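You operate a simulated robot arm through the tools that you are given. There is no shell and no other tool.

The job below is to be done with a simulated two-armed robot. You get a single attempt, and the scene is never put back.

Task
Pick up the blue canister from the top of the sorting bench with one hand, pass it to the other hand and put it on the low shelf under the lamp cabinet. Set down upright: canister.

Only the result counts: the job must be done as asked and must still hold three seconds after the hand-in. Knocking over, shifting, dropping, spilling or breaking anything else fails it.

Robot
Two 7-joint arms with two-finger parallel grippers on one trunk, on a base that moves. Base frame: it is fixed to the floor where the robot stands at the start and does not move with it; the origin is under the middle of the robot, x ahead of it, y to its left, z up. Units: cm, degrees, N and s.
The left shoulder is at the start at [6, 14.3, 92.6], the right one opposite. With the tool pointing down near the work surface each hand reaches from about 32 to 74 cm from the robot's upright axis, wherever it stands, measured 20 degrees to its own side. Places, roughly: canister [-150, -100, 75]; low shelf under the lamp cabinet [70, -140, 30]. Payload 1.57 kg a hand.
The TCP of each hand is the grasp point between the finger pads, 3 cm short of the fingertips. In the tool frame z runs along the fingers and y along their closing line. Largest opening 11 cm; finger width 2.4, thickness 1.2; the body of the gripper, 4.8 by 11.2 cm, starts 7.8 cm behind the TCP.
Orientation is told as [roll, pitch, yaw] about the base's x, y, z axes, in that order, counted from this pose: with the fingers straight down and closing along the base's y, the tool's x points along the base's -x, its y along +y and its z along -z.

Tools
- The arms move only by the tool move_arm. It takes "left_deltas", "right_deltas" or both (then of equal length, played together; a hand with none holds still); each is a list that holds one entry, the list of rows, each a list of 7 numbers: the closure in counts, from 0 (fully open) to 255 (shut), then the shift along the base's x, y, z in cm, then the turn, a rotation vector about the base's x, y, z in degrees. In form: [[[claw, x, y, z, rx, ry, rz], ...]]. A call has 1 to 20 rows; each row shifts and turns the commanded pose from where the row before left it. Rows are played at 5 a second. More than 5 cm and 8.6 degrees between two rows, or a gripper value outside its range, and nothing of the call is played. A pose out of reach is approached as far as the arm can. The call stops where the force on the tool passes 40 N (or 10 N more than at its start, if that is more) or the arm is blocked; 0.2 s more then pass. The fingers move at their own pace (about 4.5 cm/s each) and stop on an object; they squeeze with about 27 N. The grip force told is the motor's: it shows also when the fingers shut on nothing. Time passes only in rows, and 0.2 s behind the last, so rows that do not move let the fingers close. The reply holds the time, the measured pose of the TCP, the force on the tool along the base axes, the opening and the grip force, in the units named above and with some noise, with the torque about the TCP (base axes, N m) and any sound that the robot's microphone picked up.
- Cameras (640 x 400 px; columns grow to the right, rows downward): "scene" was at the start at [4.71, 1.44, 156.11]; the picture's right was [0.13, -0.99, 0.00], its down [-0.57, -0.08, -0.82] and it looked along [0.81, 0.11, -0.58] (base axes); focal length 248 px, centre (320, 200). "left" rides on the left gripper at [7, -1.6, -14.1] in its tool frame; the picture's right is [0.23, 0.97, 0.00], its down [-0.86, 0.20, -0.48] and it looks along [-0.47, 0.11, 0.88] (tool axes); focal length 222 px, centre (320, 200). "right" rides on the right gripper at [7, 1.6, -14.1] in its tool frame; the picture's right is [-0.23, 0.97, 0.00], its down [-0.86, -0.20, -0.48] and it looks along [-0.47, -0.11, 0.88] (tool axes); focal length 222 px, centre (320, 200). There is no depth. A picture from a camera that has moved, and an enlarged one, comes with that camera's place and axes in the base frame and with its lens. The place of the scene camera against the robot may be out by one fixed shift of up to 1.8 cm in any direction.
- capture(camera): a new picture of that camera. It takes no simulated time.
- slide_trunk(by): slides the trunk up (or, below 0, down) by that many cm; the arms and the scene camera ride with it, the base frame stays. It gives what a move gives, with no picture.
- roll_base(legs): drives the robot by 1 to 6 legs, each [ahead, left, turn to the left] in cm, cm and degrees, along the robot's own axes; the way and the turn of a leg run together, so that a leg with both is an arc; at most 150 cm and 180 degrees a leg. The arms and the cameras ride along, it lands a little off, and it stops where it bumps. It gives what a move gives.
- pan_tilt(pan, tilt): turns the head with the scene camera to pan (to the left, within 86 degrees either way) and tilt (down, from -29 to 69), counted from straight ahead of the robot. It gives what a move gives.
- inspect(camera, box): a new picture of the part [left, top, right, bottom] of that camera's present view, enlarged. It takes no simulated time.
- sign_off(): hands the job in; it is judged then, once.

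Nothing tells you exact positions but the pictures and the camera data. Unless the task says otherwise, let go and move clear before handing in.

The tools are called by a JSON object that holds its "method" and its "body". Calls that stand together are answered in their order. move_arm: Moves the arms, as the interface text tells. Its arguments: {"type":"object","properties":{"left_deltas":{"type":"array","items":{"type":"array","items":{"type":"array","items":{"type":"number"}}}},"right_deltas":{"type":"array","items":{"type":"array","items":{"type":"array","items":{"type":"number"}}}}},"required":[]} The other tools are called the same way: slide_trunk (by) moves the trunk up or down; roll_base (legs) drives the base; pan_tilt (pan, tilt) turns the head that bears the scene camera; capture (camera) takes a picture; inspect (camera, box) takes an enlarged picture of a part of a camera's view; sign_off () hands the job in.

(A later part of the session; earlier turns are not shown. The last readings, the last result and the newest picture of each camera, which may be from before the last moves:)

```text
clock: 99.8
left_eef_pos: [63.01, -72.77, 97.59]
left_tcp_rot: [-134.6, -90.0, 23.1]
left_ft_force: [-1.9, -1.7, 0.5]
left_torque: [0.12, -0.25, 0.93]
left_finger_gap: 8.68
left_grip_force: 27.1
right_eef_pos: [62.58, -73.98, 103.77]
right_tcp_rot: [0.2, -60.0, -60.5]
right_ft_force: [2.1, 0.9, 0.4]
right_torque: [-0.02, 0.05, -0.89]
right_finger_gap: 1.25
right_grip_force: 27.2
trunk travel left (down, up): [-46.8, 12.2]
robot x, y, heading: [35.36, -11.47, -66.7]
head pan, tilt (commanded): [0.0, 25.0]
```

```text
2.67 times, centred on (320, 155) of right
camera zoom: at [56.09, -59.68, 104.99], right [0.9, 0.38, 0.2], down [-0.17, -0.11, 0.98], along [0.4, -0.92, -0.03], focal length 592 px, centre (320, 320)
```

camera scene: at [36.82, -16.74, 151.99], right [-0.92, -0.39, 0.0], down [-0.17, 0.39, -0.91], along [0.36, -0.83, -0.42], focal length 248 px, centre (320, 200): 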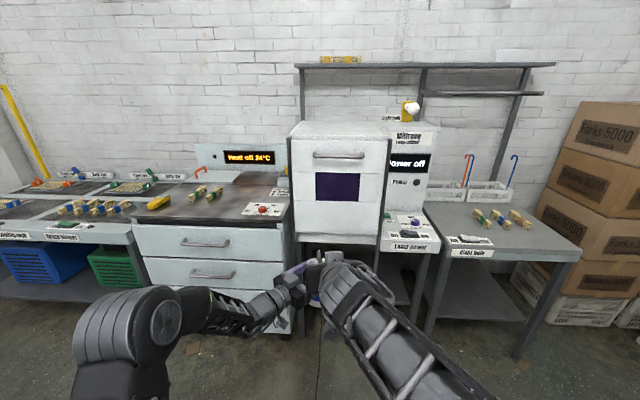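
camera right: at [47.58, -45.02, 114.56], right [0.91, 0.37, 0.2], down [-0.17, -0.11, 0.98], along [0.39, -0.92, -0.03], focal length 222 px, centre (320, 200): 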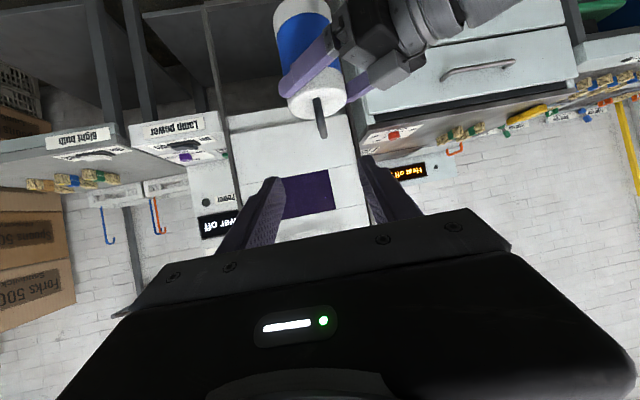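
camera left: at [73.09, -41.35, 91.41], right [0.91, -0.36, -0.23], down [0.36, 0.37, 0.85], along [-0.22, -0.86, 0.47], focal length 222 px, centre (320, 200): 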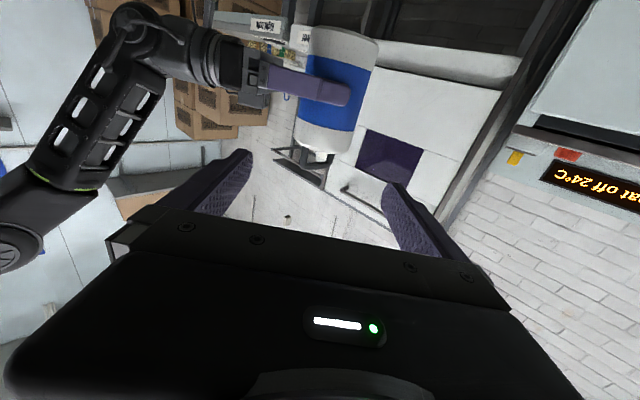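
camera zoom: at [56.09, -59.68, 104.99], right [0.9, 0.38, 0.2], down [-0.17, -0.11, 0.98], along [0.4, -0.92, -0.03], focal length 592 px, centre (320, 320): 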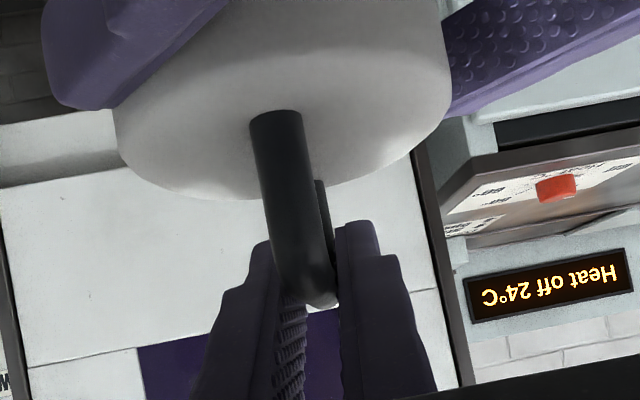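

The right hand has the handle (gap 1.25 cm). I relieve the small twist between the hands, then open the left gripper.

{"method": "move_arm", "body": {"right_deltas": [[[255, 0, 0, 0, 0, 0, -1.2], [255, 0, 0, 0, 0, 0, 0]]]}}

{"method": "move_arm", "body": {"left_deltas": [[[0, 0, 0, 0, 0, 0, 0], [0, 0, 0, 0, 0, 0, 0], [0, 0, 0, 0, 0, 0, 0], [0, 0, 0, 0, 0, 0, 0]]]}}

{"method": "capture", "body": {"camera": "left"}}

{"method": "capture", "body": {"camera": "right"}}

```text
clock: 100.4
left_eef_pos: [62.88, -72.68, 97.76]
left_tcp_rot: [-114.6, -89.9, 3.2]
left_ft_force: [0.0, -2.6, 0.8]
left_torque: [0.26, -0.02, 0.11]
left_finger_gap: 8.68
left_grip_force: 26.9
right_eef_pos: [62.53, -73.99, 103.92]
right_tcp_rot: [-0.1, -60.1, -61.6]
right_ft_force: [-0.6, 3.0, 0.2]
right_torque: [-0.06, -0.05, -0.14]
right_finger_gap: 1.18
right_grip_force: 27.2
trunk travel left (down, up): [-46.8, 12.2]
robot x, y, heading: [35.58, -11.01, -66.6]
head pan, tilt (commanded): [0.0, 25.0]
```

```text
clock: 101.4
left_eef_pos: [62.99, -72.77, 97.67]
left_tcp_rot: [-169.8, -90.1, 58.4]
left_ft_force: [0.4, -1.2, -0.4]
left_torque: [0.02, 0.02, -0.01]
left_finger_gap: 10.98
left_grip_force: 0.1
right_eef_pos: [62.54, -74.11, 103.83]
right_tcp_rot: [0.1, -60.1, -61.6]
right_ft_force: [-0.1, -0.7, -0.7]
right_torque: [-0.01, 0.0, 0.0]
right_finger_gap: 1.18
right_grip_force: 26.7
trunk travel left (down, up): [-46.8, 12.2]
robot x, y, heading: [35.33, -11.3, -66.7]
head pan, tilt (commanded): [0.0, 25.0]
```

```text
taken
camera left: at [66.72, -58.98, 90.83], right [0.91, -0.36, -0.23], down [0.36, 0.37, 0.85], along [-0.22, -0.86, 0.47], focal length 222 px, centre (320, 200)
```

left: 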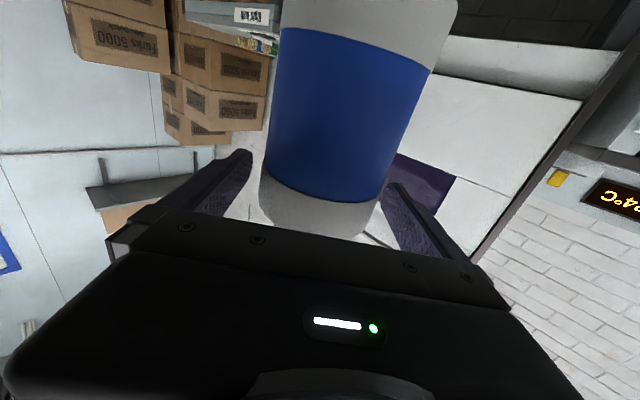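

```text
taken
camera right: at [56.41, -59.55, 105.0], right [0.91, 0.36, 0.2], down [-0.17, -0.11, 0.98], along [0.38, -0.93, -0.03], focal length 222 px, centre (320, 200)
```

right: 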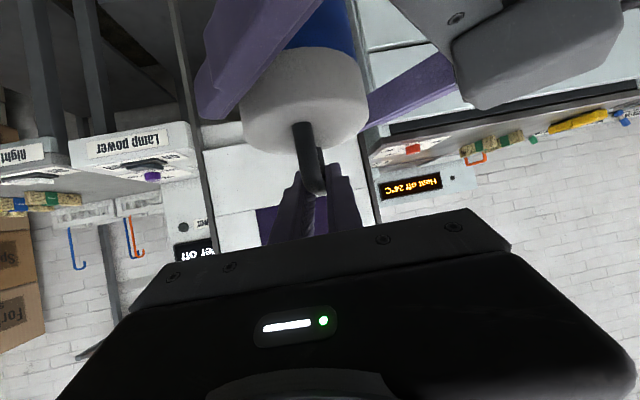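

The canister hangs from the right hand. I back the left hand straight out and fold it away close to the body.

{"method": "move_arm", "body": {"left_deltas": [[[0, 1.5, 3.7, 0, 0, 0, 0], [0, 1.5, 3.7, 0, 0, 0, 0], [0, 1.5, 3.7, 0, 0, 0, 0], [0, 1.5, 3.7, 0, 0, 0, 0], [0, 1.2, 3.0, 0, 0, 0, 0]]]}}

{"method": "move_arm", "body": {"left_deltas": [[[100, 0.41, 1.77, 0.15, 7.579, -3.077, 0], [100, 0.41, 1.77, 0.15, 7.579, -3.077, 0], [100, 0.41, 1.77, 0.15, 7.579, -3.077, 0], [100, 0.41, 1.77, 0.15, 7.579, -3.077, 0], [100, 0.41, 1.77, 0.15, 7.579, -3.077, 0], [100, 0.41, 1.77, 0.15, 7.579, -3.077, 0], [100, 0.41, 1.77, 0.15, 7.579, -3.077, 0], [100, 0.41, 1.77, 0.15, 7.579, -3.077, 0], [100, 0.41, 1.77, 0.15, 7.579, -3.077, 0], [100, 0.41, 1.77, 0.15, 7.579, -3.077, 0], [100, 0.41, 1.77, 0.15, 7.579, -3.077, 0], [100, 0, 0, 0, 0, 0, 8], [100, 0, 0, 0, 0, 0, 8], [100, 0, 0, 0, 0, 0, 8], [100, 0, 0, 0, 0, 0, 8], [100, 0, 0, 0, 0, 0, 8]]]}}

{"method": "capture", "body": {"camera": "scene"}}

{"method": "capture", "body": {"camera": "right"}}

```text
clock: 102.6
left_eef_pos: [69.95, -55.17, 97.83]
left_tcp_rot: [173.0, -90.0, 75.5]
left_ft_force: [0.2, -0.2, -0.2]
left_torque: [-0.01, 0.0, -0.01]
left_finger_gap: 10.99
left_grip_force: 0.0
right_eef_pos: [62.57, -73.99, 103.83]
right_tcp_rot: [0.0, -60.0, -61.6]
right_ft_force: [-0.8, 0.6, -0.5]
right_torque: [0.01, 0.01, -0.03]
right_finger_gap: 1.19
right_grip_force: 26.6
trunk travel left (down, up): [-46.8, 12.2]
robot x, y, heading: [35.49, -11.32, -66.6]
head pan, tilt (commanded): [0.0, 25.0]
```

```text
clock: 106.0
left_eef_pos: [74.74, -35.33, 99.27]
left_tcp_rot: [0.6, 0.0, -72.0]
left_ft_force: [0.0, 0.0, -0.3]
left_torque: [0.03, -0.05, 0.03]
left_finger_gap: 6.68
left_grip_force: 0.0
right_eef_pos: [62.51, -73.99, 103.94]
right_tcp_rot: [0.1, -60.1, -61.6]
right_ft_force: [0.1, -0.1, -0.1]
right_torque: [-0.02, -0.01, -0.01]
right_finger_gap: 1.2
right_grip_force: 26.9
trunk travel left (down, up): [-46.8, 12.2]
robot x, y, heading: [35.54, -11.36, -66.8]
head pan, tilt (commanded): [0.0, 25.0]
```

```text
taken
camera scene: at [36.85, -16.71, 152.0], right [-0.92, -0.39, 0.0], down [-0.17, 0.39, -0.91], along [0.36, -0.83, -0.42], focal length 248 px, centre (320, 200)
```

scene: 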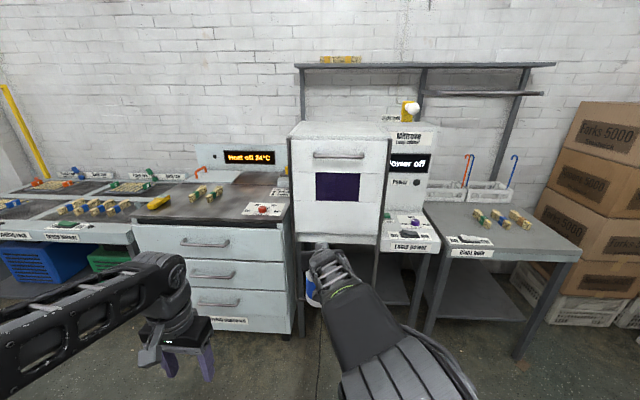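

```text
taken
camera right: at [56.41, -59.54, 104.99], right [0.91, 0.36, 0.2], down [-0.17, -0.11, 0.98], along [0.38, -0.93, -0.03], focal length 222 px, centre (320, 200)
```

right: 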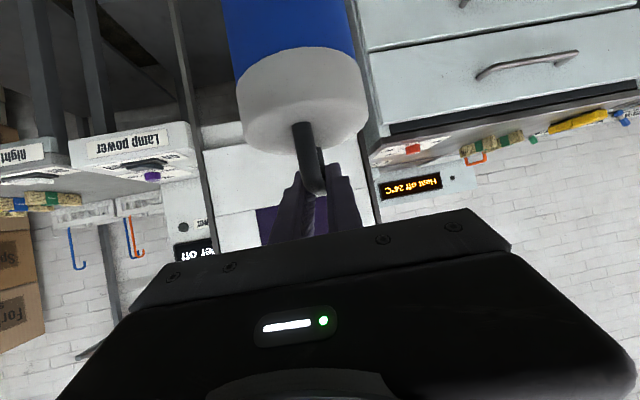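

The canister now hangs from the right hand by its handle, with the left hand folded. I pull the left hand in a bit more, lower the trunk so the canister base is just above bar height (about z 46), and drive nearer with a shift to the right.

{"method": "move_arm", "body": {"left_deltas": [[[100, -0.8, 1.85, 0, 0, 0, 0], [100, -0.8, 1.85, 0, 0, 0, 0], [100, 0, 0, 0, 0, 0, 0]]]}}

{"method": "slide_trunk", "body": {"by": -40}}

{"method": "roll_base", "body": {"legs": [[0, -15, 0], [26, 0, 0]]}}

{"method": "capture", "body": {"camera": "scene"}}

{"method": "capture", "body": {"camera": "right"}}

```text
clock: 106.8
left_eef_pos: [73.28, -31.62, 99.3]
left_tcp_rot: [0.8, 0.0, -72.1]
left_ft_force: [-0.5, 0.5, 1.2]
left_torque: [0.0, -0.03, 0.02]
left_finger_gap: 6.71
left_grip_force: 0.1
right_eef_pos: [62.57, -74.01, 103.85]
right_tcp_rot: [0.0, -60.0, -61.6]
right_ft_force: [0.2, 0.5, -0.3]
right_torque: [0.03, -0.01, 0.02]
right_finger_gap: 1.18
right_grip_force: 27.7
trunk travel left (down, up): [-46.8, 12.2]
robot x, y, heading: [35.36, -10.92, -67.1]
head pan, tilt (commanded): [0.0, 25.0]
```

```text
clock: 110.7
left_eef_pos: [73.31, -31.7, 59.36]
left_tcp_rot: [0.7, 0.1, -72.1]
left_ft_force: [0.1, -0.1, -0.7]
left_torque: [0.03, 0.01, 0.02]
left_finger_gap: 6.68
left_grip_force: 0.1
right_eef_pos: [62.53, -73.89, 63.83]
right_tcp_rot: [0.0, -60.1, -61.6]
right_ft_force: [-0.1, 0.1, 0.1]
right_torque: [0.04, 0.0, -0.02]
right_finger_gap: 1.2
right_grip_force: 26.7
trunk travel left (down, up): [-6.8, 52.2]
robot x, y, heading: [35.14, -11.15, -67.1]
head pan, tilt (commanded): [0.0, 25.0]
```

```text
clock: 113.5
left_eef_pos: [69.58, -61.21, 59.32]
left_tcp_rot: [0.7, 0.1, -72.1]
left_ft_force: [-0.3, -1.1, 0.6]
left_torque: [0.0, -0.01, -0.03]
left_finger_gap: 6.68
left_grip_force: 0.1
right_eef_pos: [58.99, -103.57, 63.93]
right_tcp_rot: [-0.1, -60.0, -61.7]
right_ft_force: [0.0, -0.5, 0.1]
right_torque: [-0.02, 0.0, 0.01]
right_finger_gap: 1.21
right_grip_force: 27.0
trunk travel left (down, up): [-6.8, 52.2]
robot x, y, heading: [31.67, -40.69, -67.2]
head pan, tilt (commanded): [0.0, 25.0]
```

```text
taken
camera scene: at [33.27, -46.22, 112.0], right [-0.92, -0.39, 0.0], down [-0.17, 0.39, -0.91], along [0.36, -0.83, -0.42], focal length 248 px, centre (320, 200)
```

scene: 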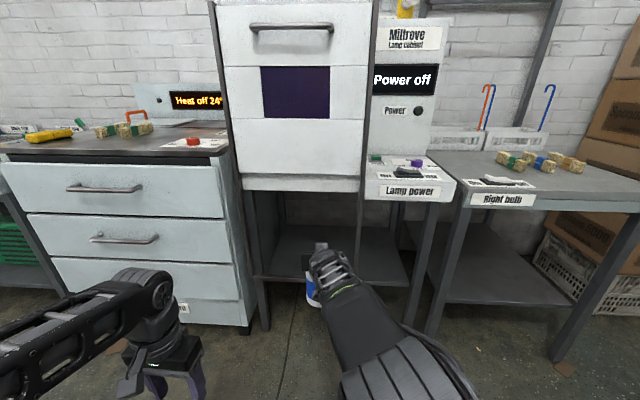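

```text
taken
camera right: at [52.81, -89.06, 65.0], right [0.91, 0.36, 0.2], down [-0.17, -0.11, 0.98], along [0.38, -0.93, -0.03], focal length 222 px, centre (320, 200)
```

right: 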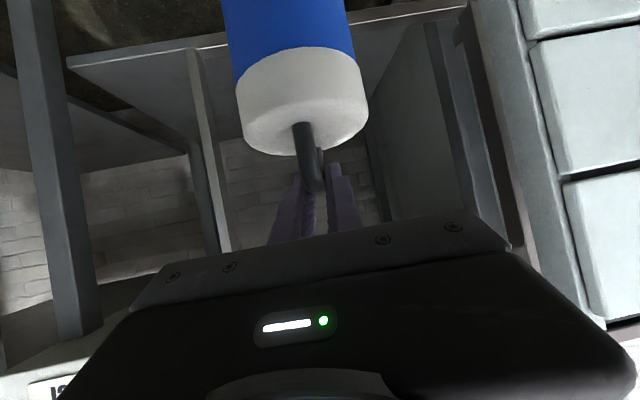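

The hand is in front of the bay, canister over bar height. I look closely with the right camera and the scene camera to check the frame and shelf positions.

{"method": "inspect", "body": {"camera": "right", "box": [40, 0, 500, 260]}}

{"method": "inspect", "body": {"camera": "scene", "box": [210, 160, 450, 340]}}

```text
1.39 times, centred on (270, 130) of right
camera zoom: at [52.81, -89.06, 65.0], right [0.91, 0.36, 0.2], down [-0.17, -0.11, 0.98], along [0.38, -0.93, -0.03], focal length 309 px, centre (390, 297)
```

zoom: 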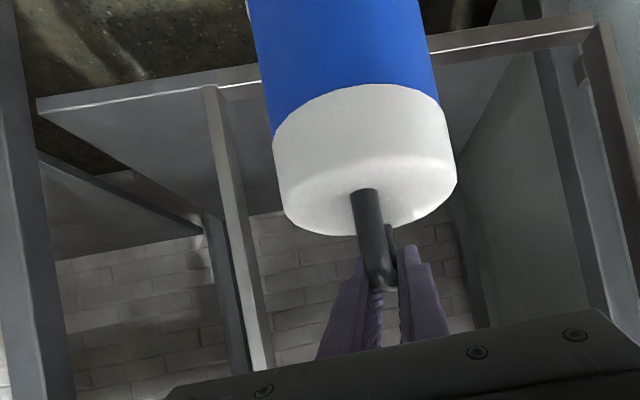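

```text
2.22 times, centred on (330, 250) of scene
camera zoom: at [33.27, -46.22, 112.0], right [-0.92, -0.39, 0.0], down [-0.17, 0.39, -0.91], along [0.36, -0.83, -0.42], focal length 552 px, centre (298, 89)
```

zoom: 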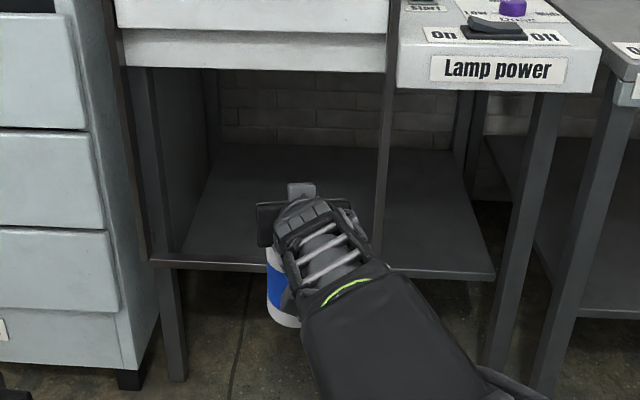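

The bar top is confirmed near z 40, shelf about z 31, opening wide enough with the canister about 15 cm from the right upright. I lower slightly to pass between bar and cabinet bottom, and drive ahead in two steps.

{"method": "slide_trunk", "body": {"by": -3.2}}

{"method": "roll_base", "body": {"legs": [[9, 0, 0]]}}

{"method": "capture", "body": {"camera": "right"}}

{"method": "capture", "body": {"camera": "scene"}}

{"method": "capture", "body": {"camera": "left"}}

```text
clock: 114.2
left_eef_pos: [69.65, -61.23, 56.05]
left_tcp_rot: [0.6, 0.0, -72.0]
left_ft_force: [-0.2, 0.6, -0.3]
left_torque: [0.02, 0.03, 0.01]
left_finger_gap: 6.68
left_grip_force: 0.0
right_eef_pos: [58.93, -103.51, 60.78]
right_tcp_rot: [0.0, -59.9, -61.5]
right_ft_force: [0.4, 0.1, 0.1]
right_torque: [-0.03, 0.02, -0.01]
right_finger_gap: 1.2
right_grip_force: 27.0
trunk travel left (down, up): [-3.6, 55.4]
robot x, y, heading: [31.68, -40.76, -66.9]
head pan, tilt (commanded): [0.0, 25.0]
```

```text
clock: 115.3
left_eef_pos: [73.3, -69.38, 56.15]
left_tcp_rot: [0.7, 0.0, -72.1]
left_ft_force: [-0.5, -0.3, 0.9]
left_torque: [0.0, 0.04, -0.01]
left_finger_gap: 6.71
left_grip_force: 0.1
right_eef_pos: [62.64, -111.68, 60.71]
right_tcp_rot: [0.0, -59.9, -61.3]
right_ft_force: [0.8, -0.8, -0.7]
right_torque: [-0.02, -0.04, 0.04]
right_finger_gap: 1.19
right_grip_force: 27.4
trunk travel left (down, up): [-3.6, 55.4]
robot x, y, heading: [35.24, -49.39, -66.5]
head pan, tilt (commanded): [0.0, 25.0]
```

```text
taken
camera right: at [56.44, -97.26, 61.79], right [0.91, 0.36, 0.2], down [-0.17, -0.11, 0.98], along [0.38, -0.93, -0.03], focal length 222 px, centre (320, 200)
```

right: 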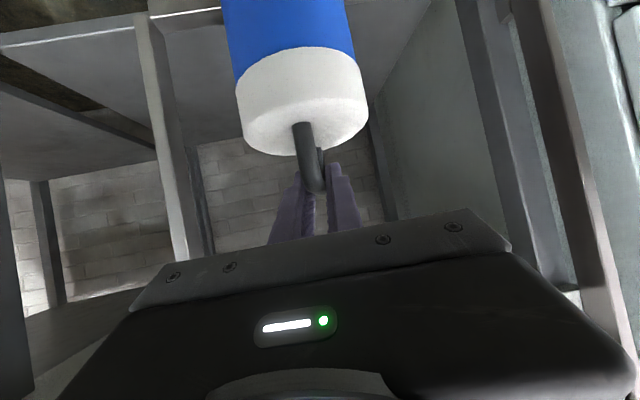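

```text
taken
camera scene: at [36.82, -54.45, 108.8], right [-0.92, -0.4, 0.0], down [-0.17, 0.39, -0.91], along [0.36, -0.83, -0.42], focal length 248 px, centre (320, 200)
```

scene: 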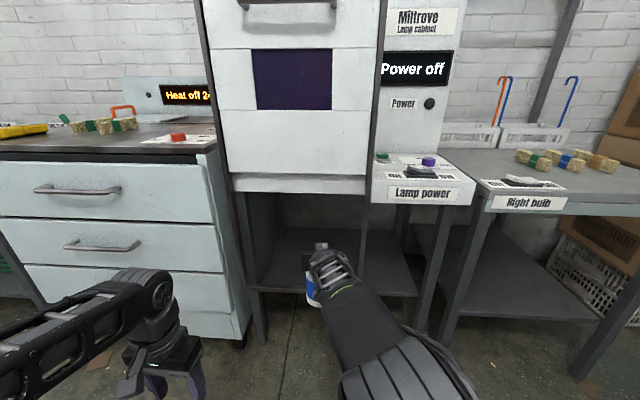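

```text
taken
camera left: at [69.4, -63.3, 70.43], right [0.86, 0.52, 0.01], down [0.45, -0.75, 0.48], along [0.26, -0.41, -0.88], focal length 222 px, centre (320, 200)
```

left: 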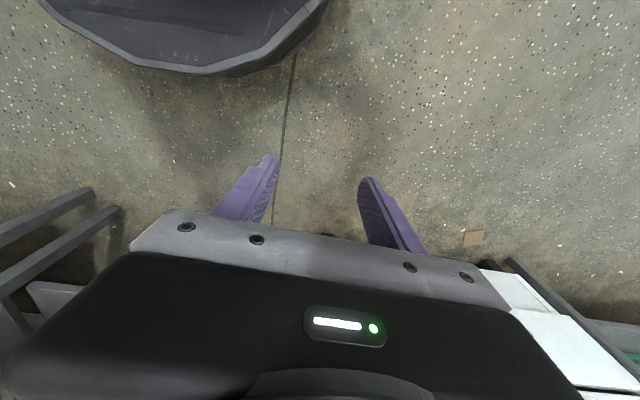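

Still clear on all sides: the canister is about 6 cm short of the frame plane, base near z 43 over the bar at z 40. I drive the next 13.5 cm to bring it over and behind the bar.

{"method": "roll_base", "body": {"legs": [[7, 0, 0]]}}

{"method": "inspect", "body": {"camera": "scene", "box": [210, 160, 450, 340]}}

{"method": "capture", "body": {"camera": "right"}}

```text
clock: 116.3
left_eef_pos: [75.92, -75.78, 56.19]
left_tcp_rot: [0.6, 0.0, -72.1]
left_ft_force: [-0.5, 0.5, -0.9]
left_torque: [-0.01, 0.0, 0.01]
left_finger_gap: 6.69
left_grip_force: 0.0
right_eef_pos: [65.24, -118.11, 60.66]
right_tcp_rot: [0.0, -59.9, -61.7]
right_ft_force: [-0.4, 1.1, 0.5]
right_torque: [0.02, 0.01, 0.0]
right_finger_gap: 1.17
right_grip_force: 27.2
trunk travel left (down, up): [-3.6, 55.4]
robot x, y, heading: [38.49, -54.99, -66.5]
head pan, tilt (commanded): [0.0, 25.0]
```

```text
2.22 times, centred on (330, 250) of scene
camera zoom: at [39.57, -60.85, 108.8], right [-0.92, -0.4, 0.0], down [-0.17, 0.39, -0.91], along [0.36, -0.83, -0.42], focal length 552 px, centre (298, 89)
```

zoom: 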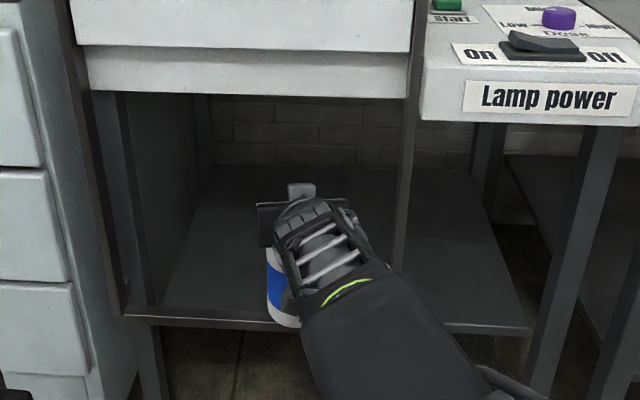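

```text
taken
camera right: at [59.15, -103.67, 61.78], right [0.91, 0.36, 0.2], down [-0.17, -0.11, 0.98], along [0.38, -0.93, -0.04], focal length 222 px, centre (320, 200)
```

right: 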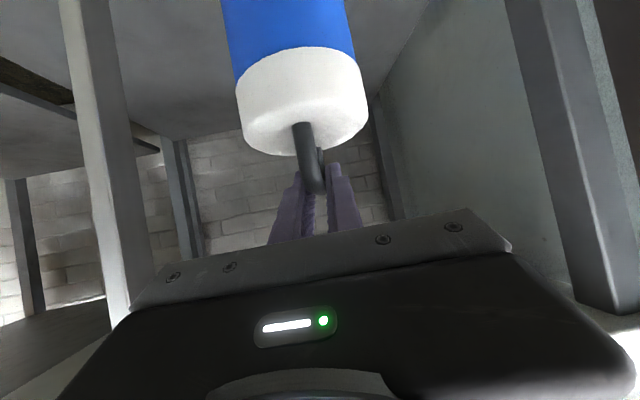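

No contact so far; the canister is right above the bar. I drive the next 7 cm.

{"method": "roll_base", "body": {"legs": [[7, 0, 0]]}}

{"method": "inspect", "body": {"camera": "scene", "box": [190, 160, 450, 355]}}

{"method": "capture", "body": {"camera": "right"}}

{"method": "capture", "body": {"camera": "left"}}

```text
clock: 117.4
left_eef_pos: [78.83, -82.27, 56.17]
left_tcp_rot: [0.8, 0.1, -72.2]
left_ft_force: [0.2, -0.1, -0.6]
left_torque: [-0.01, 0.0, 0.02]
left_finger_gap: 6.68
left_grip_force: 0.0
right_eef_pos: [68.2, -124.62, 60.65]
right_tcp_rot: [0.0, -60.0, -61.6]
right_ft_force: [0.3, 0.8, -0.3]
right_torque: [-0.01, -0.04, 0.0]
right_finger_gap: 1.2
right_grip_force: 27.1
trunk travel left (down, up): [-3.6, 55.4]
robot x, y, heading: [41.03, -61.87, -66.6]
head pan, tilt (commanded): [0.0, 25.0]
```

```text
2.05 times, centred on (320, 258) of scene
camera zoom: at [42.4, -67.4, 108.8], right [-0.92, -0.4, 0.0], down [-0.17, 0.39, -0.91], along [0.36, -0.83, -0.42], focal length 509 px, centre (320, 82)
```

zoom: 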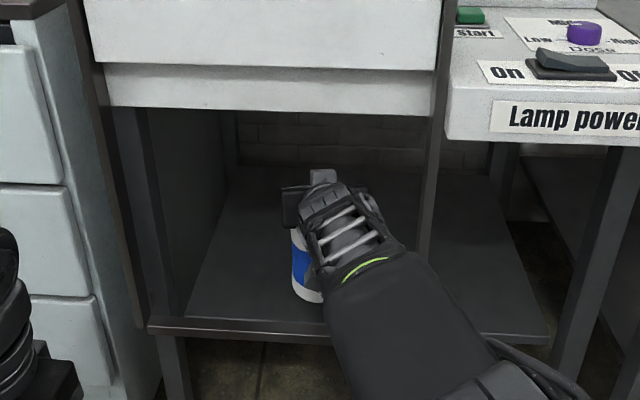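

```text
taken
camera right: at [62.0, -110.2, 61.77], right [0.91, 0.36, 0.2], down [-0.17, -0.11, 0.98], along [0.38, -0.93, -0.04], focal length 222 px, centre (320, 200)
```

right: 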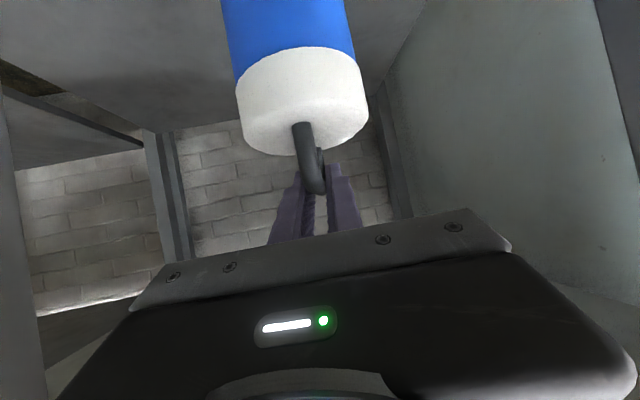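

```text
taken
camera left: at [74.97, -76.25, 70.42], right [0.86, 0.52, 0.01], down [0.45, -0.75, 0.48], along [0.26, -0.41, -0.88], focal length 222 px, centre (320, 200)
```

left: 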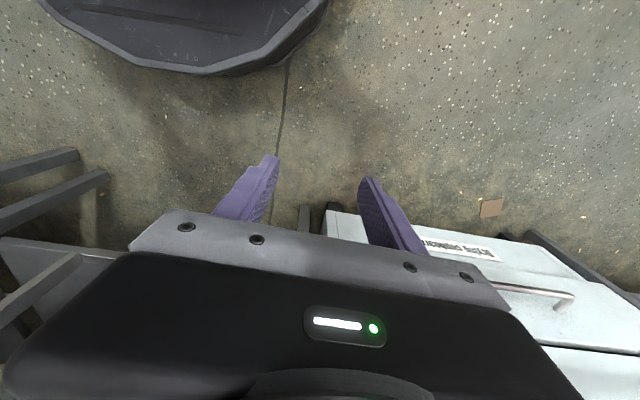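

The canister is behind the bar with the left hand well clear of the drawers. I now extend the right arm forward and down over the shelf.

{"method": "move_arm", "body": {"right_deltas": [[[255, 0.54, -1.31, -1.2, 0, 0, 0], [255, 0.54, -1.31, -1.33, 0, 0, 0], [255, 0.54, -1.31, -1.33, 0, 0, 0], [255, 0.54, -1.31, -1.33, 0, 0, 0], [255, 0.54, -1.31, -1.33, 0, 0, 0], [255, 0.54, -1.31, -1.33, 0, 0, 0], [255, 0, 0, 0, 0, 0, 0]]]}}

{"method": "inspect", "body": {"camera": "scene", "box": [190, 160, 450, 355]}}

{"method": "capture", "body": {"camera": "right"}}

```text
clock: 119.0
left_eef_pos: [78.75, -82.23, 56.25]
left_tcp_rot: [0.6, 0.0, -72.1]
left_ft_force: [0.5, 0.1, 0.2]
left_torque: [0.01, 0.02, 0.02]
left_finger_gap: 6.71
left_grip_force: 0.0
right_eef_pos: [71.52, -132.54, 52.7]
right_tcp_rot: [0.0, -60.0, -61.5]
right_ft_force: [-0.4, 0.0, -0.3]
right_torque: [0.01, 0.02, 0.02]
right_finger_gap: 1.2
right_grip_force: 27.1
trunk travel left (down, up): [-3.6, 55.4]
robot x, y, heading: [40.8, -61.87, -66.6]
head pan, tilt (commanded): [0.0, 25.0]
```

```text
2.05 times, centred on (320, 258) of scene
camera zoom: at [42.4, -67.41, 108.8], right [-0.92, -0.4, 0.0], down [-0.17, 0.39, -0.91], along [0.36, -0.83, -0.42], focal length 509 px, centre (320, 82)
```

zoom: 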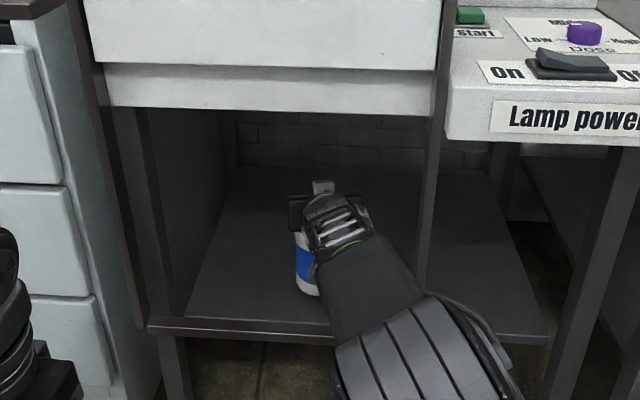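

```text
taken
camera right: at [65.28, -118.03, 53.81], right [0.91, 0.36, 0.2], down [-0.17, -0.11, 0.98], along [0.38, -0.93, -0.04], focal length 222 px, centre (320, 200)
```

right: 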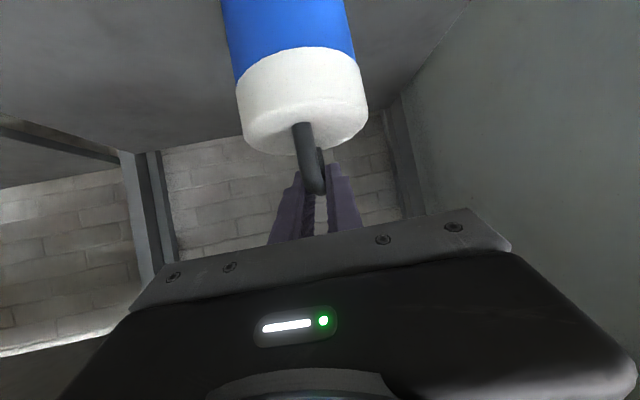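

Positions agree: the canister is roughly 8-9 cm behind the shelf edge, base about 4-5 cm above it. I go 2 cm deeper, lower 3 cm, then feel for the shelf with small steps.

{"method": "move_arm", "body": {"right_deltas": [[[255, 0.38, -0.92, -1.5, 0, 0, 0], [255, 0.38, -0.92, -1.5, 0, 0, 0], [255, 0, 0, 0, 0, 0, 0]]]}}

{"method": "inspect", "body": {"camera": "scene", "box": [280, 220, 400, 310]}}

```text
clock: 119.8
left_eef_pos: [78.97, -82.41, 56.27]
left_tcp_rot: [0.6, 0.1, -72.0]
left_ft_force: [0.2, 0.3, -0.4]
left_torque: [0.01, -0.02, 0.02]
left_finger_gap: 6.66
left_grip_force: 0.0
right_eef_pos: [72.01, -133.92, 51.36]
right_tcp_rot: [0.1, -61.6, -61.7]
right_ft_force: [0.5, -0.3, 0.3]
right_torque: [0.02, -0.02, 0.01]
right_finger_gap: 1.2
right_grip_force: 26.9
right hand out of reach, approached as far as the arm can: row 1, 2
trunk travel left (down, up): [-3.6, 55.4]
robot x, y, heading: [40.78, -62.08, -66.6]
head pan, tilt (commanded): [0.0, 25.0]
```

```text
4.44 times, centred on (340, 265) of scene
camera zoom: at [42.4, -67.41, 108.8], right [-0.92, -0.4, 0.0], down [-0.17, 0.39, -0.91], along [0.36, -0.83, -0.42], focal length 1103 px, centre (231, -89)
```

zoom: 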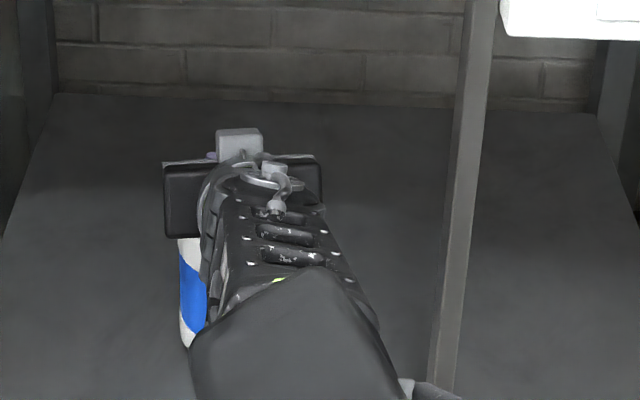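

The arm reached its limit there and tilted 1.6°. I bring the hand back 4 cm while restoring the level, then move the base 5 cm closer instead.

{"method": "move_arm", "body": {"right_deltas": [[[255, -0.5, 1.23, 0.2, 0.467, 0.251, 0], [255, -0.5, 1.23, 0.2, 0.467, 0.251, 0], [255, -0.5, 1.23, 0.1, 0.467, 0.251, 0], [255, 0, 0, 0, 0, 0, 0]]]}}

{"method": "roll_base", "body": {"legs": [[5.5, 0, 0]]}}

{"method": "capture", "body": {"camera": "scene"}}

{"method": "capture", "body": {"camera": "right"}}

```text
clock: 120.8
left_eef_pos: [78.83, -82.32, 56.15]
left_tcp_rot: [0.7, 0.1, -72.1]
left_ft_force: [0.4, 0.2, -0.2]
left_torque: [-0.02, -0.02, -0.04]
left_finger_gap: 6.7
left_grip_force: 0.1
right_eef_pos: [70.75, -130.68, 50.27]
right_tcp_rot: [0.0, -58.5, -61.5]
right_ft_force: [0.0, 0.1, 0.7]
right_torque: [0.0, 0.0, -0.02]
right_finger_gap: 1.17
right_grip_force: 27.2
trunk travel left (down, up): [-3.6, 55.4]
robot x, y, heading: [40.89, -62.21, -66.8]
head pan, tilt (commanded): [0.0, 25.0]
```

```text
clock: 121.7
left_eef_pos: [81.0, -87.26, 56.15]
left_tcp_rot: [0.7, 0.0, -72.0]
left_ft_force: [-0.3, -0.5, 0.2]
left_torque: [0.04, -0.01, -0.01]
left_finger_gap: 6.69
left_grip_force: 0.1
right_eef_pos: [73.05, -135.65, 50.29]
right_tcp_rot: [0.1, -58.4, -61.6]
right_ft_force: [0.4, 0.4, 0.2]
right_torque: [-0.05, -0.02, -0.01]
right_finger_gap: 1.2
right_grip_force: 27.2
trunk travel left (down, up): [-3.6, 55.4]
robot x, y, heading: [43.33, -66.99, -66.6]
head pan, tilt (commanded): [0.0, 25.0]
```

```text
taken
camera scene: at [44.57, -72.42, 108.8], right [-0.92, -0.4, 0.0], down [-0.17, 0.39, -0.91], along [0.36, -0.83, -0.42], focal length 248 px, centre (320, 200)
```

scene: 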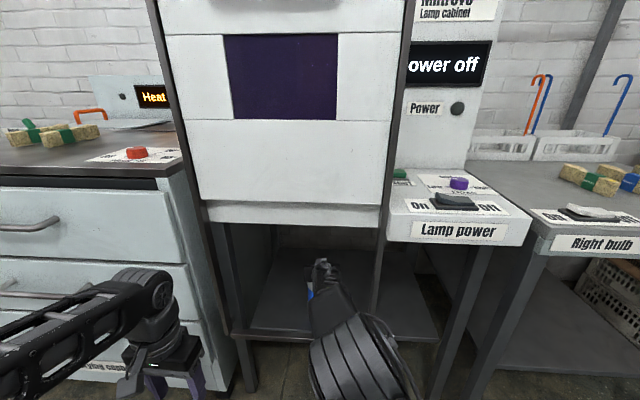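

```text
taken
camera right: at [66.89, -121.34, 51.83], right [0.91, 0.36, 0.19], down [-0.16, -0.13, 0.98], along [0.38, -0.92, -0.06], focal length 222 px, centre (320, 200)
```

right: 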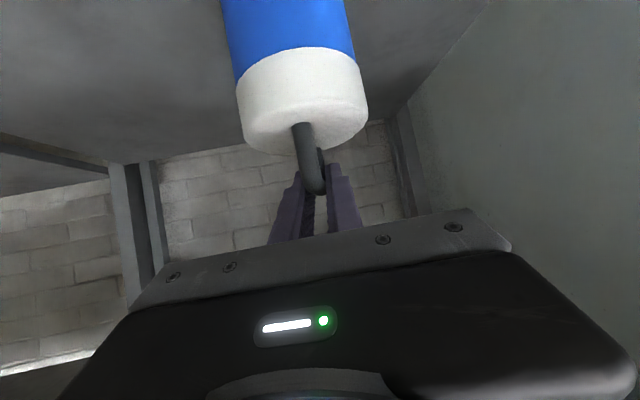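

I restore the 30° tilt so the canister is exactly upright again, then lower with the trunk in small steps.

{"method": "move_arm", "body": {"right_deltas": [[[255, 0, 0, 0, -1.41, -0.76, 0], [255, 0, 0, 0, 0, 0, 0]]]}}

{"method": "slide_trunk", "body": {"by": -0.8}}

{"method": "inspect", "body": {"camera": "scene", "box": [230, 220, 430, 360]}}

```text
clock: 122.3
left_eef_pos: [81.0, -87.18, 56.16]
left_tcp_rot: [0.7, -0.1, -71.9]
left_ft_force: [-0.2, 0.5, 0.2]
left_torque: [0.0, -0.03, 0.02]
left_finger_gap: 6.69
left_grip_force: 0.1
right_eef_pos: [72.92, -135.68, 50.04]
right_tcp_rot: [-0.1, -59.9, -61.5]
right_ft_force: [0.4, 0.4, -0.4]
right_torque: [0.0, -0.03, -0.02]
right_finger_gap: 1.19
right_grip_force: 27.3
trunk travel left (down, up): [-3.6, 55.4]
robot x, y, heading: [42.77, -67.17, -66.7]
head pan, tilt (commanded): [0.0, 25.0]
```

```text
clock: 122.9
left_eef_pos: [80.87, -87.26, 55.53]
left_tcp_rot: [0.6, -0.1, -72.0]
left_ft_force: [-1.0, -0.5, 1.9]
left_torque: [0.0, -0.01, 0.01]
left_finger_gap: 6.67
left_grip_force: 0.0
right_eef_pos: [73.17, -135.87, 50.05]
right_tcp_rot: [0.3, -60.5, -61.8]
right_ft_force: [2.6, -7.7, 19.1]
right_torque: [-0.52, -0.25, -0.04]
right_finger_gap: 1.16
right_grip_force: 27.4
trunk travel left (down, up): [-2.8, 56.2]
robot x, y, heading: [43.35, -66.81, -66.6]
head pan, tilt (commanded): [0.0, 25.0]
```

```text
2.86 times, centred on (330, 290) of scene
camera zoom: at [44.51, -72.29, 108.04], right [-0.92, -0.4, 0.0], down [-0.17, 0.39, -0.91], along [0.36, -0.83, -0.42], focal length 709 px, centre (291, -57)
```

zoom: 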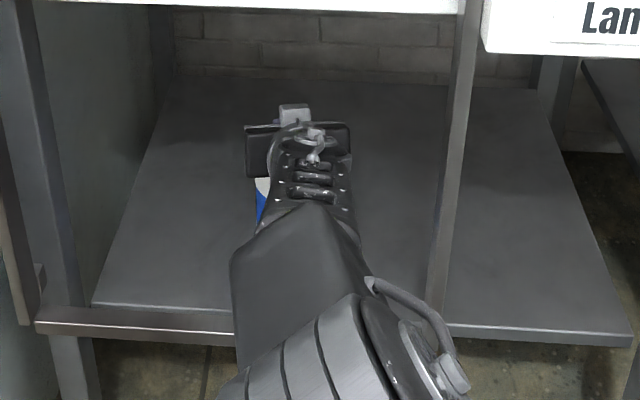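

The canister base seems to have touched down (about 19 N upward) a little earlier than expected. I lift that load off again and use the left hand's camera to look at the base from the side before letting go.

{"method": "slide_trunk", "body": {"by": 0.8}}

{"method": "move_arm", "body": {"left_deltas": [[[100, 0, 0, 0, 0, 0, -6.5], [100, 0, 0, 0, 0, 0, -6.5], [100, 0, 0, 0, 0, 0, -6.5], [100, 0, 0, 0, 0, 0, -6.5], [100, 0, 0, 0, -7.43, 1.04, 0], [100, 0, 0, 0, -7.43, 1.04, 0], [100, 0, 0, 0, -7.43, 1.04, 0], [100, 0, 0, 0, -7.43, 1.04, 0], [100, 0, 0, 0, -7.43, 1.04, 0], [100, 0, 0, 0, -7.43, 1.04, 0], [100, 0, 0, 0, -7.43, 1.04, 0], [100, 0, 0, 0, -7.43, 1.04, 0]]]}}

{"method": "capture", "body": {"camera": "left"}}

```text
clock: 123.5
left_eef_pos: [81.09, -87.39, 56.1]
left_tcp_rot: [0.7, 0.1, -72.1]
left_ft_force: [0.4, 0.4, 0.0]
left_torque: [0.0, -0.02, -0.01]
left_finger_gap: 6.69
left_grip_force: 0.1
right_eef_pos: [73.02, -135.58, 50.05]
right_tcp_rot: [0.0, -59.7, -61.4]
right_ft_force: [0.8, 0.6, -0.2]
right_torque: [0.01, -0.01, -0.04]
right_finger_gap: 1.17
right_grip_force: 26.6
trunk travel left (down, up): [-3.6, 55.4]
robot x, y, heading: [42.94, -67.37, -66.6]
head pan, tilt (commanded): [0.0, 25.0]
```

```text
clock: 126.1
left_eef_pos: [83.81, -87.84, 57.93]
left_tcp_rot: [0.5, -60.1, -98.0]
left_ft_force: [0.3, 0.4, 0.6]
left_torque: [0.03, 0.01, 0.02]
left_finger_gap: 6.72
left_grip_force: 0.2
left hand out of reach, approached as far as the arm can: row 10, 11, 12
right_eef_pos: [73.17, -135.69, 50.32]
right_tcp_rot: [0.2, -60.0, -61.5]
right_ft_force: [-0.5, -0.2, 0.3]
right_torque: [-0.01, 0.02, -0.04]
right_finger_gap: 1.2
right_grip_force: 26.6
trunk travel left (down, up): [-3.6, 55.4]
robot x, y, heading: [43.15, -67.05, -66.6]
head pan, tilt (commanded): [0.0, 25.0]
```

```text
taken
camera left: at [84.24, -72.03, 58.95], right [0.98, -0.02, -0.19], down [0.19, -0.04, 0.98], along [-0.02, -1.0, -0.03], focal length 222 px, centre (320, 200)
```

left: 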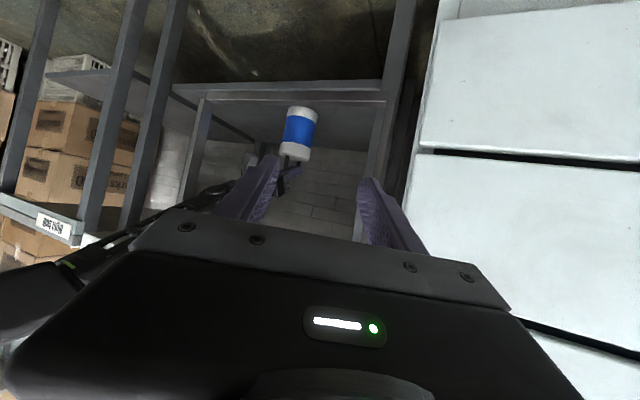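

Excellent, the left camera now looks into the bay. I zoom on the canister's base and the shelf.

{"method": "inspect", "body": {"camera": "left", "box": [250, 70, 350, 200]}}

{"method": "inspect", "body": {"camera": "left", "box": [160, 60, 420, 220]}}

```text
3.08 times, centred on (300, 135) of left
camera zoom: at [84.24, -72.03, 58.95], right [0.98, -0.02, -0.19], down [0.19, -0.04, 0.98], along [-0.02, -1.0, -0.03], focal length 684 px, centre (382, 400)
```

zoom: 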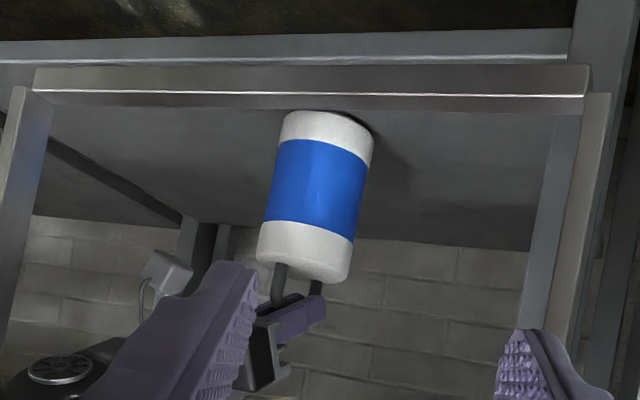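

```text
2.46 times, centred on (290, 140) of left
camera zoom: at [84.24, -72.03, 58.95], right [0.98, -0.02, -0.19], down [0.19, -0.04, 0.98], along [-0.02, -1.0, -0.03], focal length 547 px, centre (394, 348)
```

zoom: 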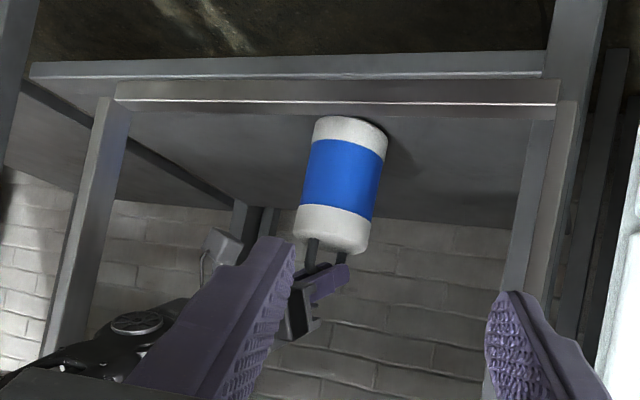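

The canister stands just over the shelf, well behind the bar, about 13 cm in from the edge, and upright. I lower it gently to a light contact.

{"method": "slide_trunk", "body": {"by": -0.3}}

{"method": "inspect", "body": {"camera": "left", "box": [250, 70, 350, 200]}}

```text
clock: 126.6
left_eef_pos: [83.81, -87.8, 57.44]
left_tcp_rot: [0.5, -60.0, -98.0]
left_ft_force: [0.3, -0.5, 0.5]
left_torque: [-0.02, -0.01, -0.01]
left_finger_gap: 6.73
left_grip_force: 0.2
right_eef_pos: [73.19, -135.73, 49.92]
right_tcp_rot: [0.1, -59.9, -61.4]
right_ft_force: [1.2, 0.4, -0.4]
right_torque: [-0.06, 0.02, 0.02]
right_finger_gap: 1.21
right_grip_force: 27.1
trunk travel left (down, up): [-3.3, 55.7]
robot x, y, heading: [42.94, -67.01, -66.5]
head pan, tilt (commanded): [0.0, 25.0]
```

```text
3.08 times, centred on (300, 135) of left
camera zoom: at [84.25, -72.0, 58.67], right [0.98, -0.02, -0.19], down [0.19, -0.04, 0.98], along [-0.02, -1.0, -0.03], focal length 684 px, centre (382, 400)
```

zoom: 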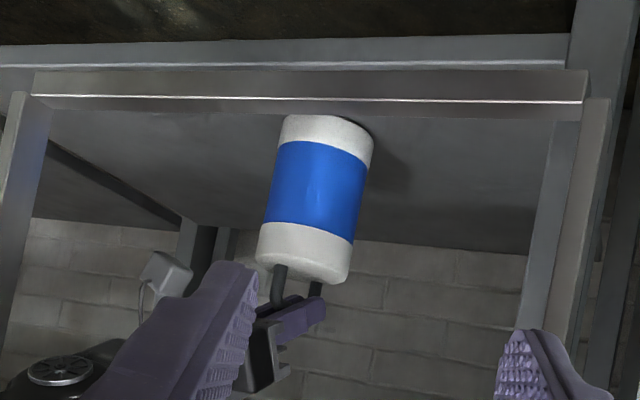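

{"method": "slide_trunk", "body": {"by": -0.25}}

```text
clock: 127.1
left_eef_pos: [83.79, -87.7, 57.3]
left_tcp_rot: [0.7, -60.0, -97.9]
left_ft_force: [1.0, 0.3, 0.0]
left_torque: [0.04, 0.04, 0.0]
left_finger_gap: 6.7
left_grip_force: 0.1
right_eef_pos: [73.13, -135.67, 49.96]
right_tcp_rot: [0.2, -60.2, -61.6]
right_ft_force: [-0.2, -2.2, 7.2]
right_torque: [0.2, 0.14, 0.01]
right_finger_gap: 1.2
right_grip_force: 27.1
trunk travel left (down, up): [-3.0, 56.0]
robot x, y, heading: [43.06, -66.88, -66.7]
head pan, tilt (commanded): [0.0, 25.0]
```

Light contact with the shelf (about 7 N, carrying the canister's weight). I open the right gripper moderately and check that the canister stands.

{"method": "move_arm", "body": {"right_deltas": [[[220, 0, 0, 0, 0, 0, 0], [190, 0, 0, 0, 0, 0, 0], [150, 0, 0, 0, 0, 0, 0], [150, 0, 0, 0, 0, 0, 0], [150, 0, 0, 0, 0, 0, 0]]]}}

{"method": "inspect", "body": {"camera": "left", "box": [250, 70, 350, 200]}}

{"method": "capture", "body": {"camera": "right"}}

```text
clock: 128.3
left_eef_pos: [83.75, -87.76, 57.22]
left_tcp_rot: [0.5, -60.0, -98.0]
left_ft_force: [0.3, 0.2, 1.2]
left_torque: [-0.01, 0.0, 0.01]
left_finger_gap: 6.71
left_grip_force: 0.1
right_eef_pos: [73.03, -135.7, 49.73]
right_tcp_rot: [0.1, -60.0, -61.5]
right_ft_force: [0.1, 0.5, -0.2]
right_torque: [-0.01, 0.03, 0.0]
right_finger_gap: 4.53
right_grip_force: 0.0
trunk travel left (down, up): [-3.0, 56.0]
robot x, y, heading: [43.29, -66.99, -66.8]
head pan, tilt (commanded): [0.0, 25.0]
```

```text
3.08 times, centred on (300, 135) of left
camera zoom: at [84.24, -71.99, 58.43], right [0.98, -0.02, -0.19], down [0.19, -0.04, 0.98], along [-0.02, -1.0, -0.04], focal length 684 px, centre (382, 400)
```

zoom: 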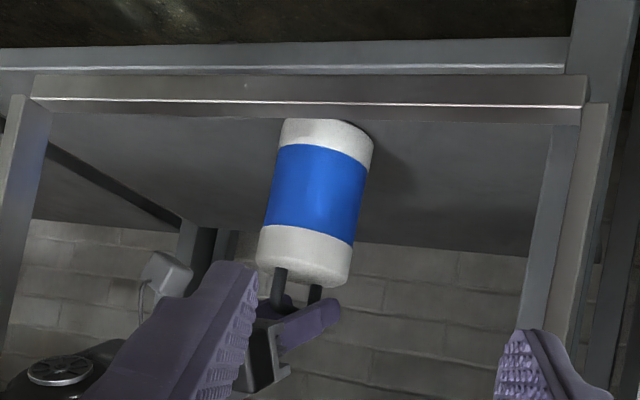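

```text
taken
camera right: at [66.88, -121.29, 50.86], right [0.91, 0.37, 0.2], down [-0.17, -0.11, 0.98], along [0.38, -0.92, -0.04], focal length 222 px, centre (320, 200)
```

right: 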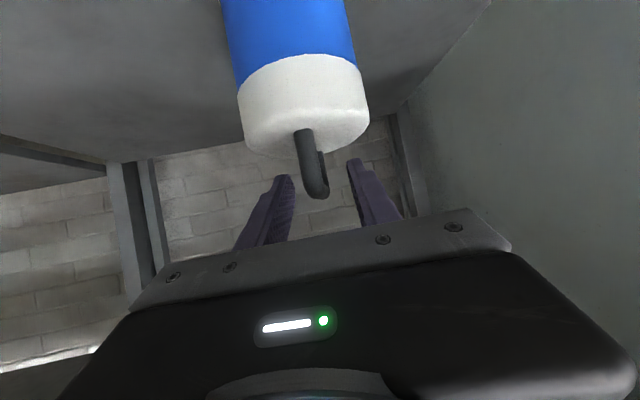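

The canister stands upright on its own on the shelf with the fingers free of the bar. I withdraw the right hand slowly along its own axis.

{"method": "move_arm", "body": {"right_deltas": [[[150, -0.42, 0.76, 0.5, 0, 0, 0], [150, -0.62, 1.14, 0.75, 0, 0, 0], [150, -0.62, 1.14, 0.75, 0, 0, 0], [150, -0.83, 1.52, 1.0, 0, 0, 0], [150, -1.24, 2.28, 1.4, 0, 0, 0], [150, -1.24, 2.28, 1.4, 0, 0, 0], [150, 0, 0, 0, 0, 0, 0]]]}}

{"method": "inspect", "body": {"camera": "left", "box": [250, 70, 350, 200]}}

{"method": "capture", "body": {"camera": "right"}}

```text
clock: 129.9
left_eef_pos: [83.87, -87.81, 57.12]
left_tcp_rot: [0.5, -60.0, -98.0]
left_ft_force: [0.3, -0.1, 0.1]
left_torque: [0.01, 0.0, 0.04]
left_finger_gap: 6.69
left_grip_force: 0.2
right_eef_pos: [67.82, -126.56, 55.44]
right_tcp_rot: [0.1, -60.0, -61.6]
right_ft_force: [-1.1, -0.1, -0.6]
right_torque: [0.0, 0.01, 0.0]
right_finger_gap: 4.52
right_grip_force: 0.0
trunk travel left (down, up): [-3.0, 56.0]
robot x, y, heading: [43.33, -66.96, -66.5]
head pan, tilt (commanded): [0.0, 25.0]
```

```text
3.08 times, centred on (300, 135) of left
camera zoom: at [84.24, -71.99, 58.43], right [0.98, -0.02, -0.19], down [0.19, -0.04, 0.98], along [-0.02, -1.0, -0.04], focal length 684 px, centre (382, 400)
```

zoom: 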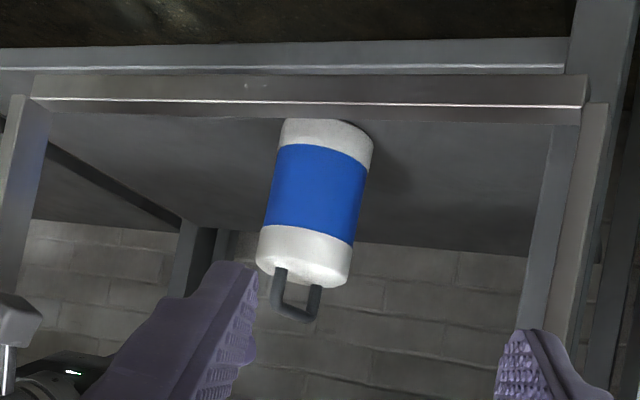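

```text
taken
camera right: at [61.73, -112.19, 56.54], right [0.91, 0.36, 0.2], down [-0.17, -0.11, 0.98], along [0.38, -0.92, -0.04], focal length 222 px, centre (320, 200)
```

right: 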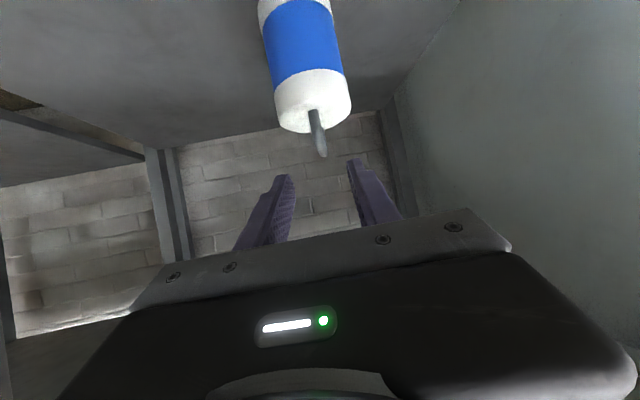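

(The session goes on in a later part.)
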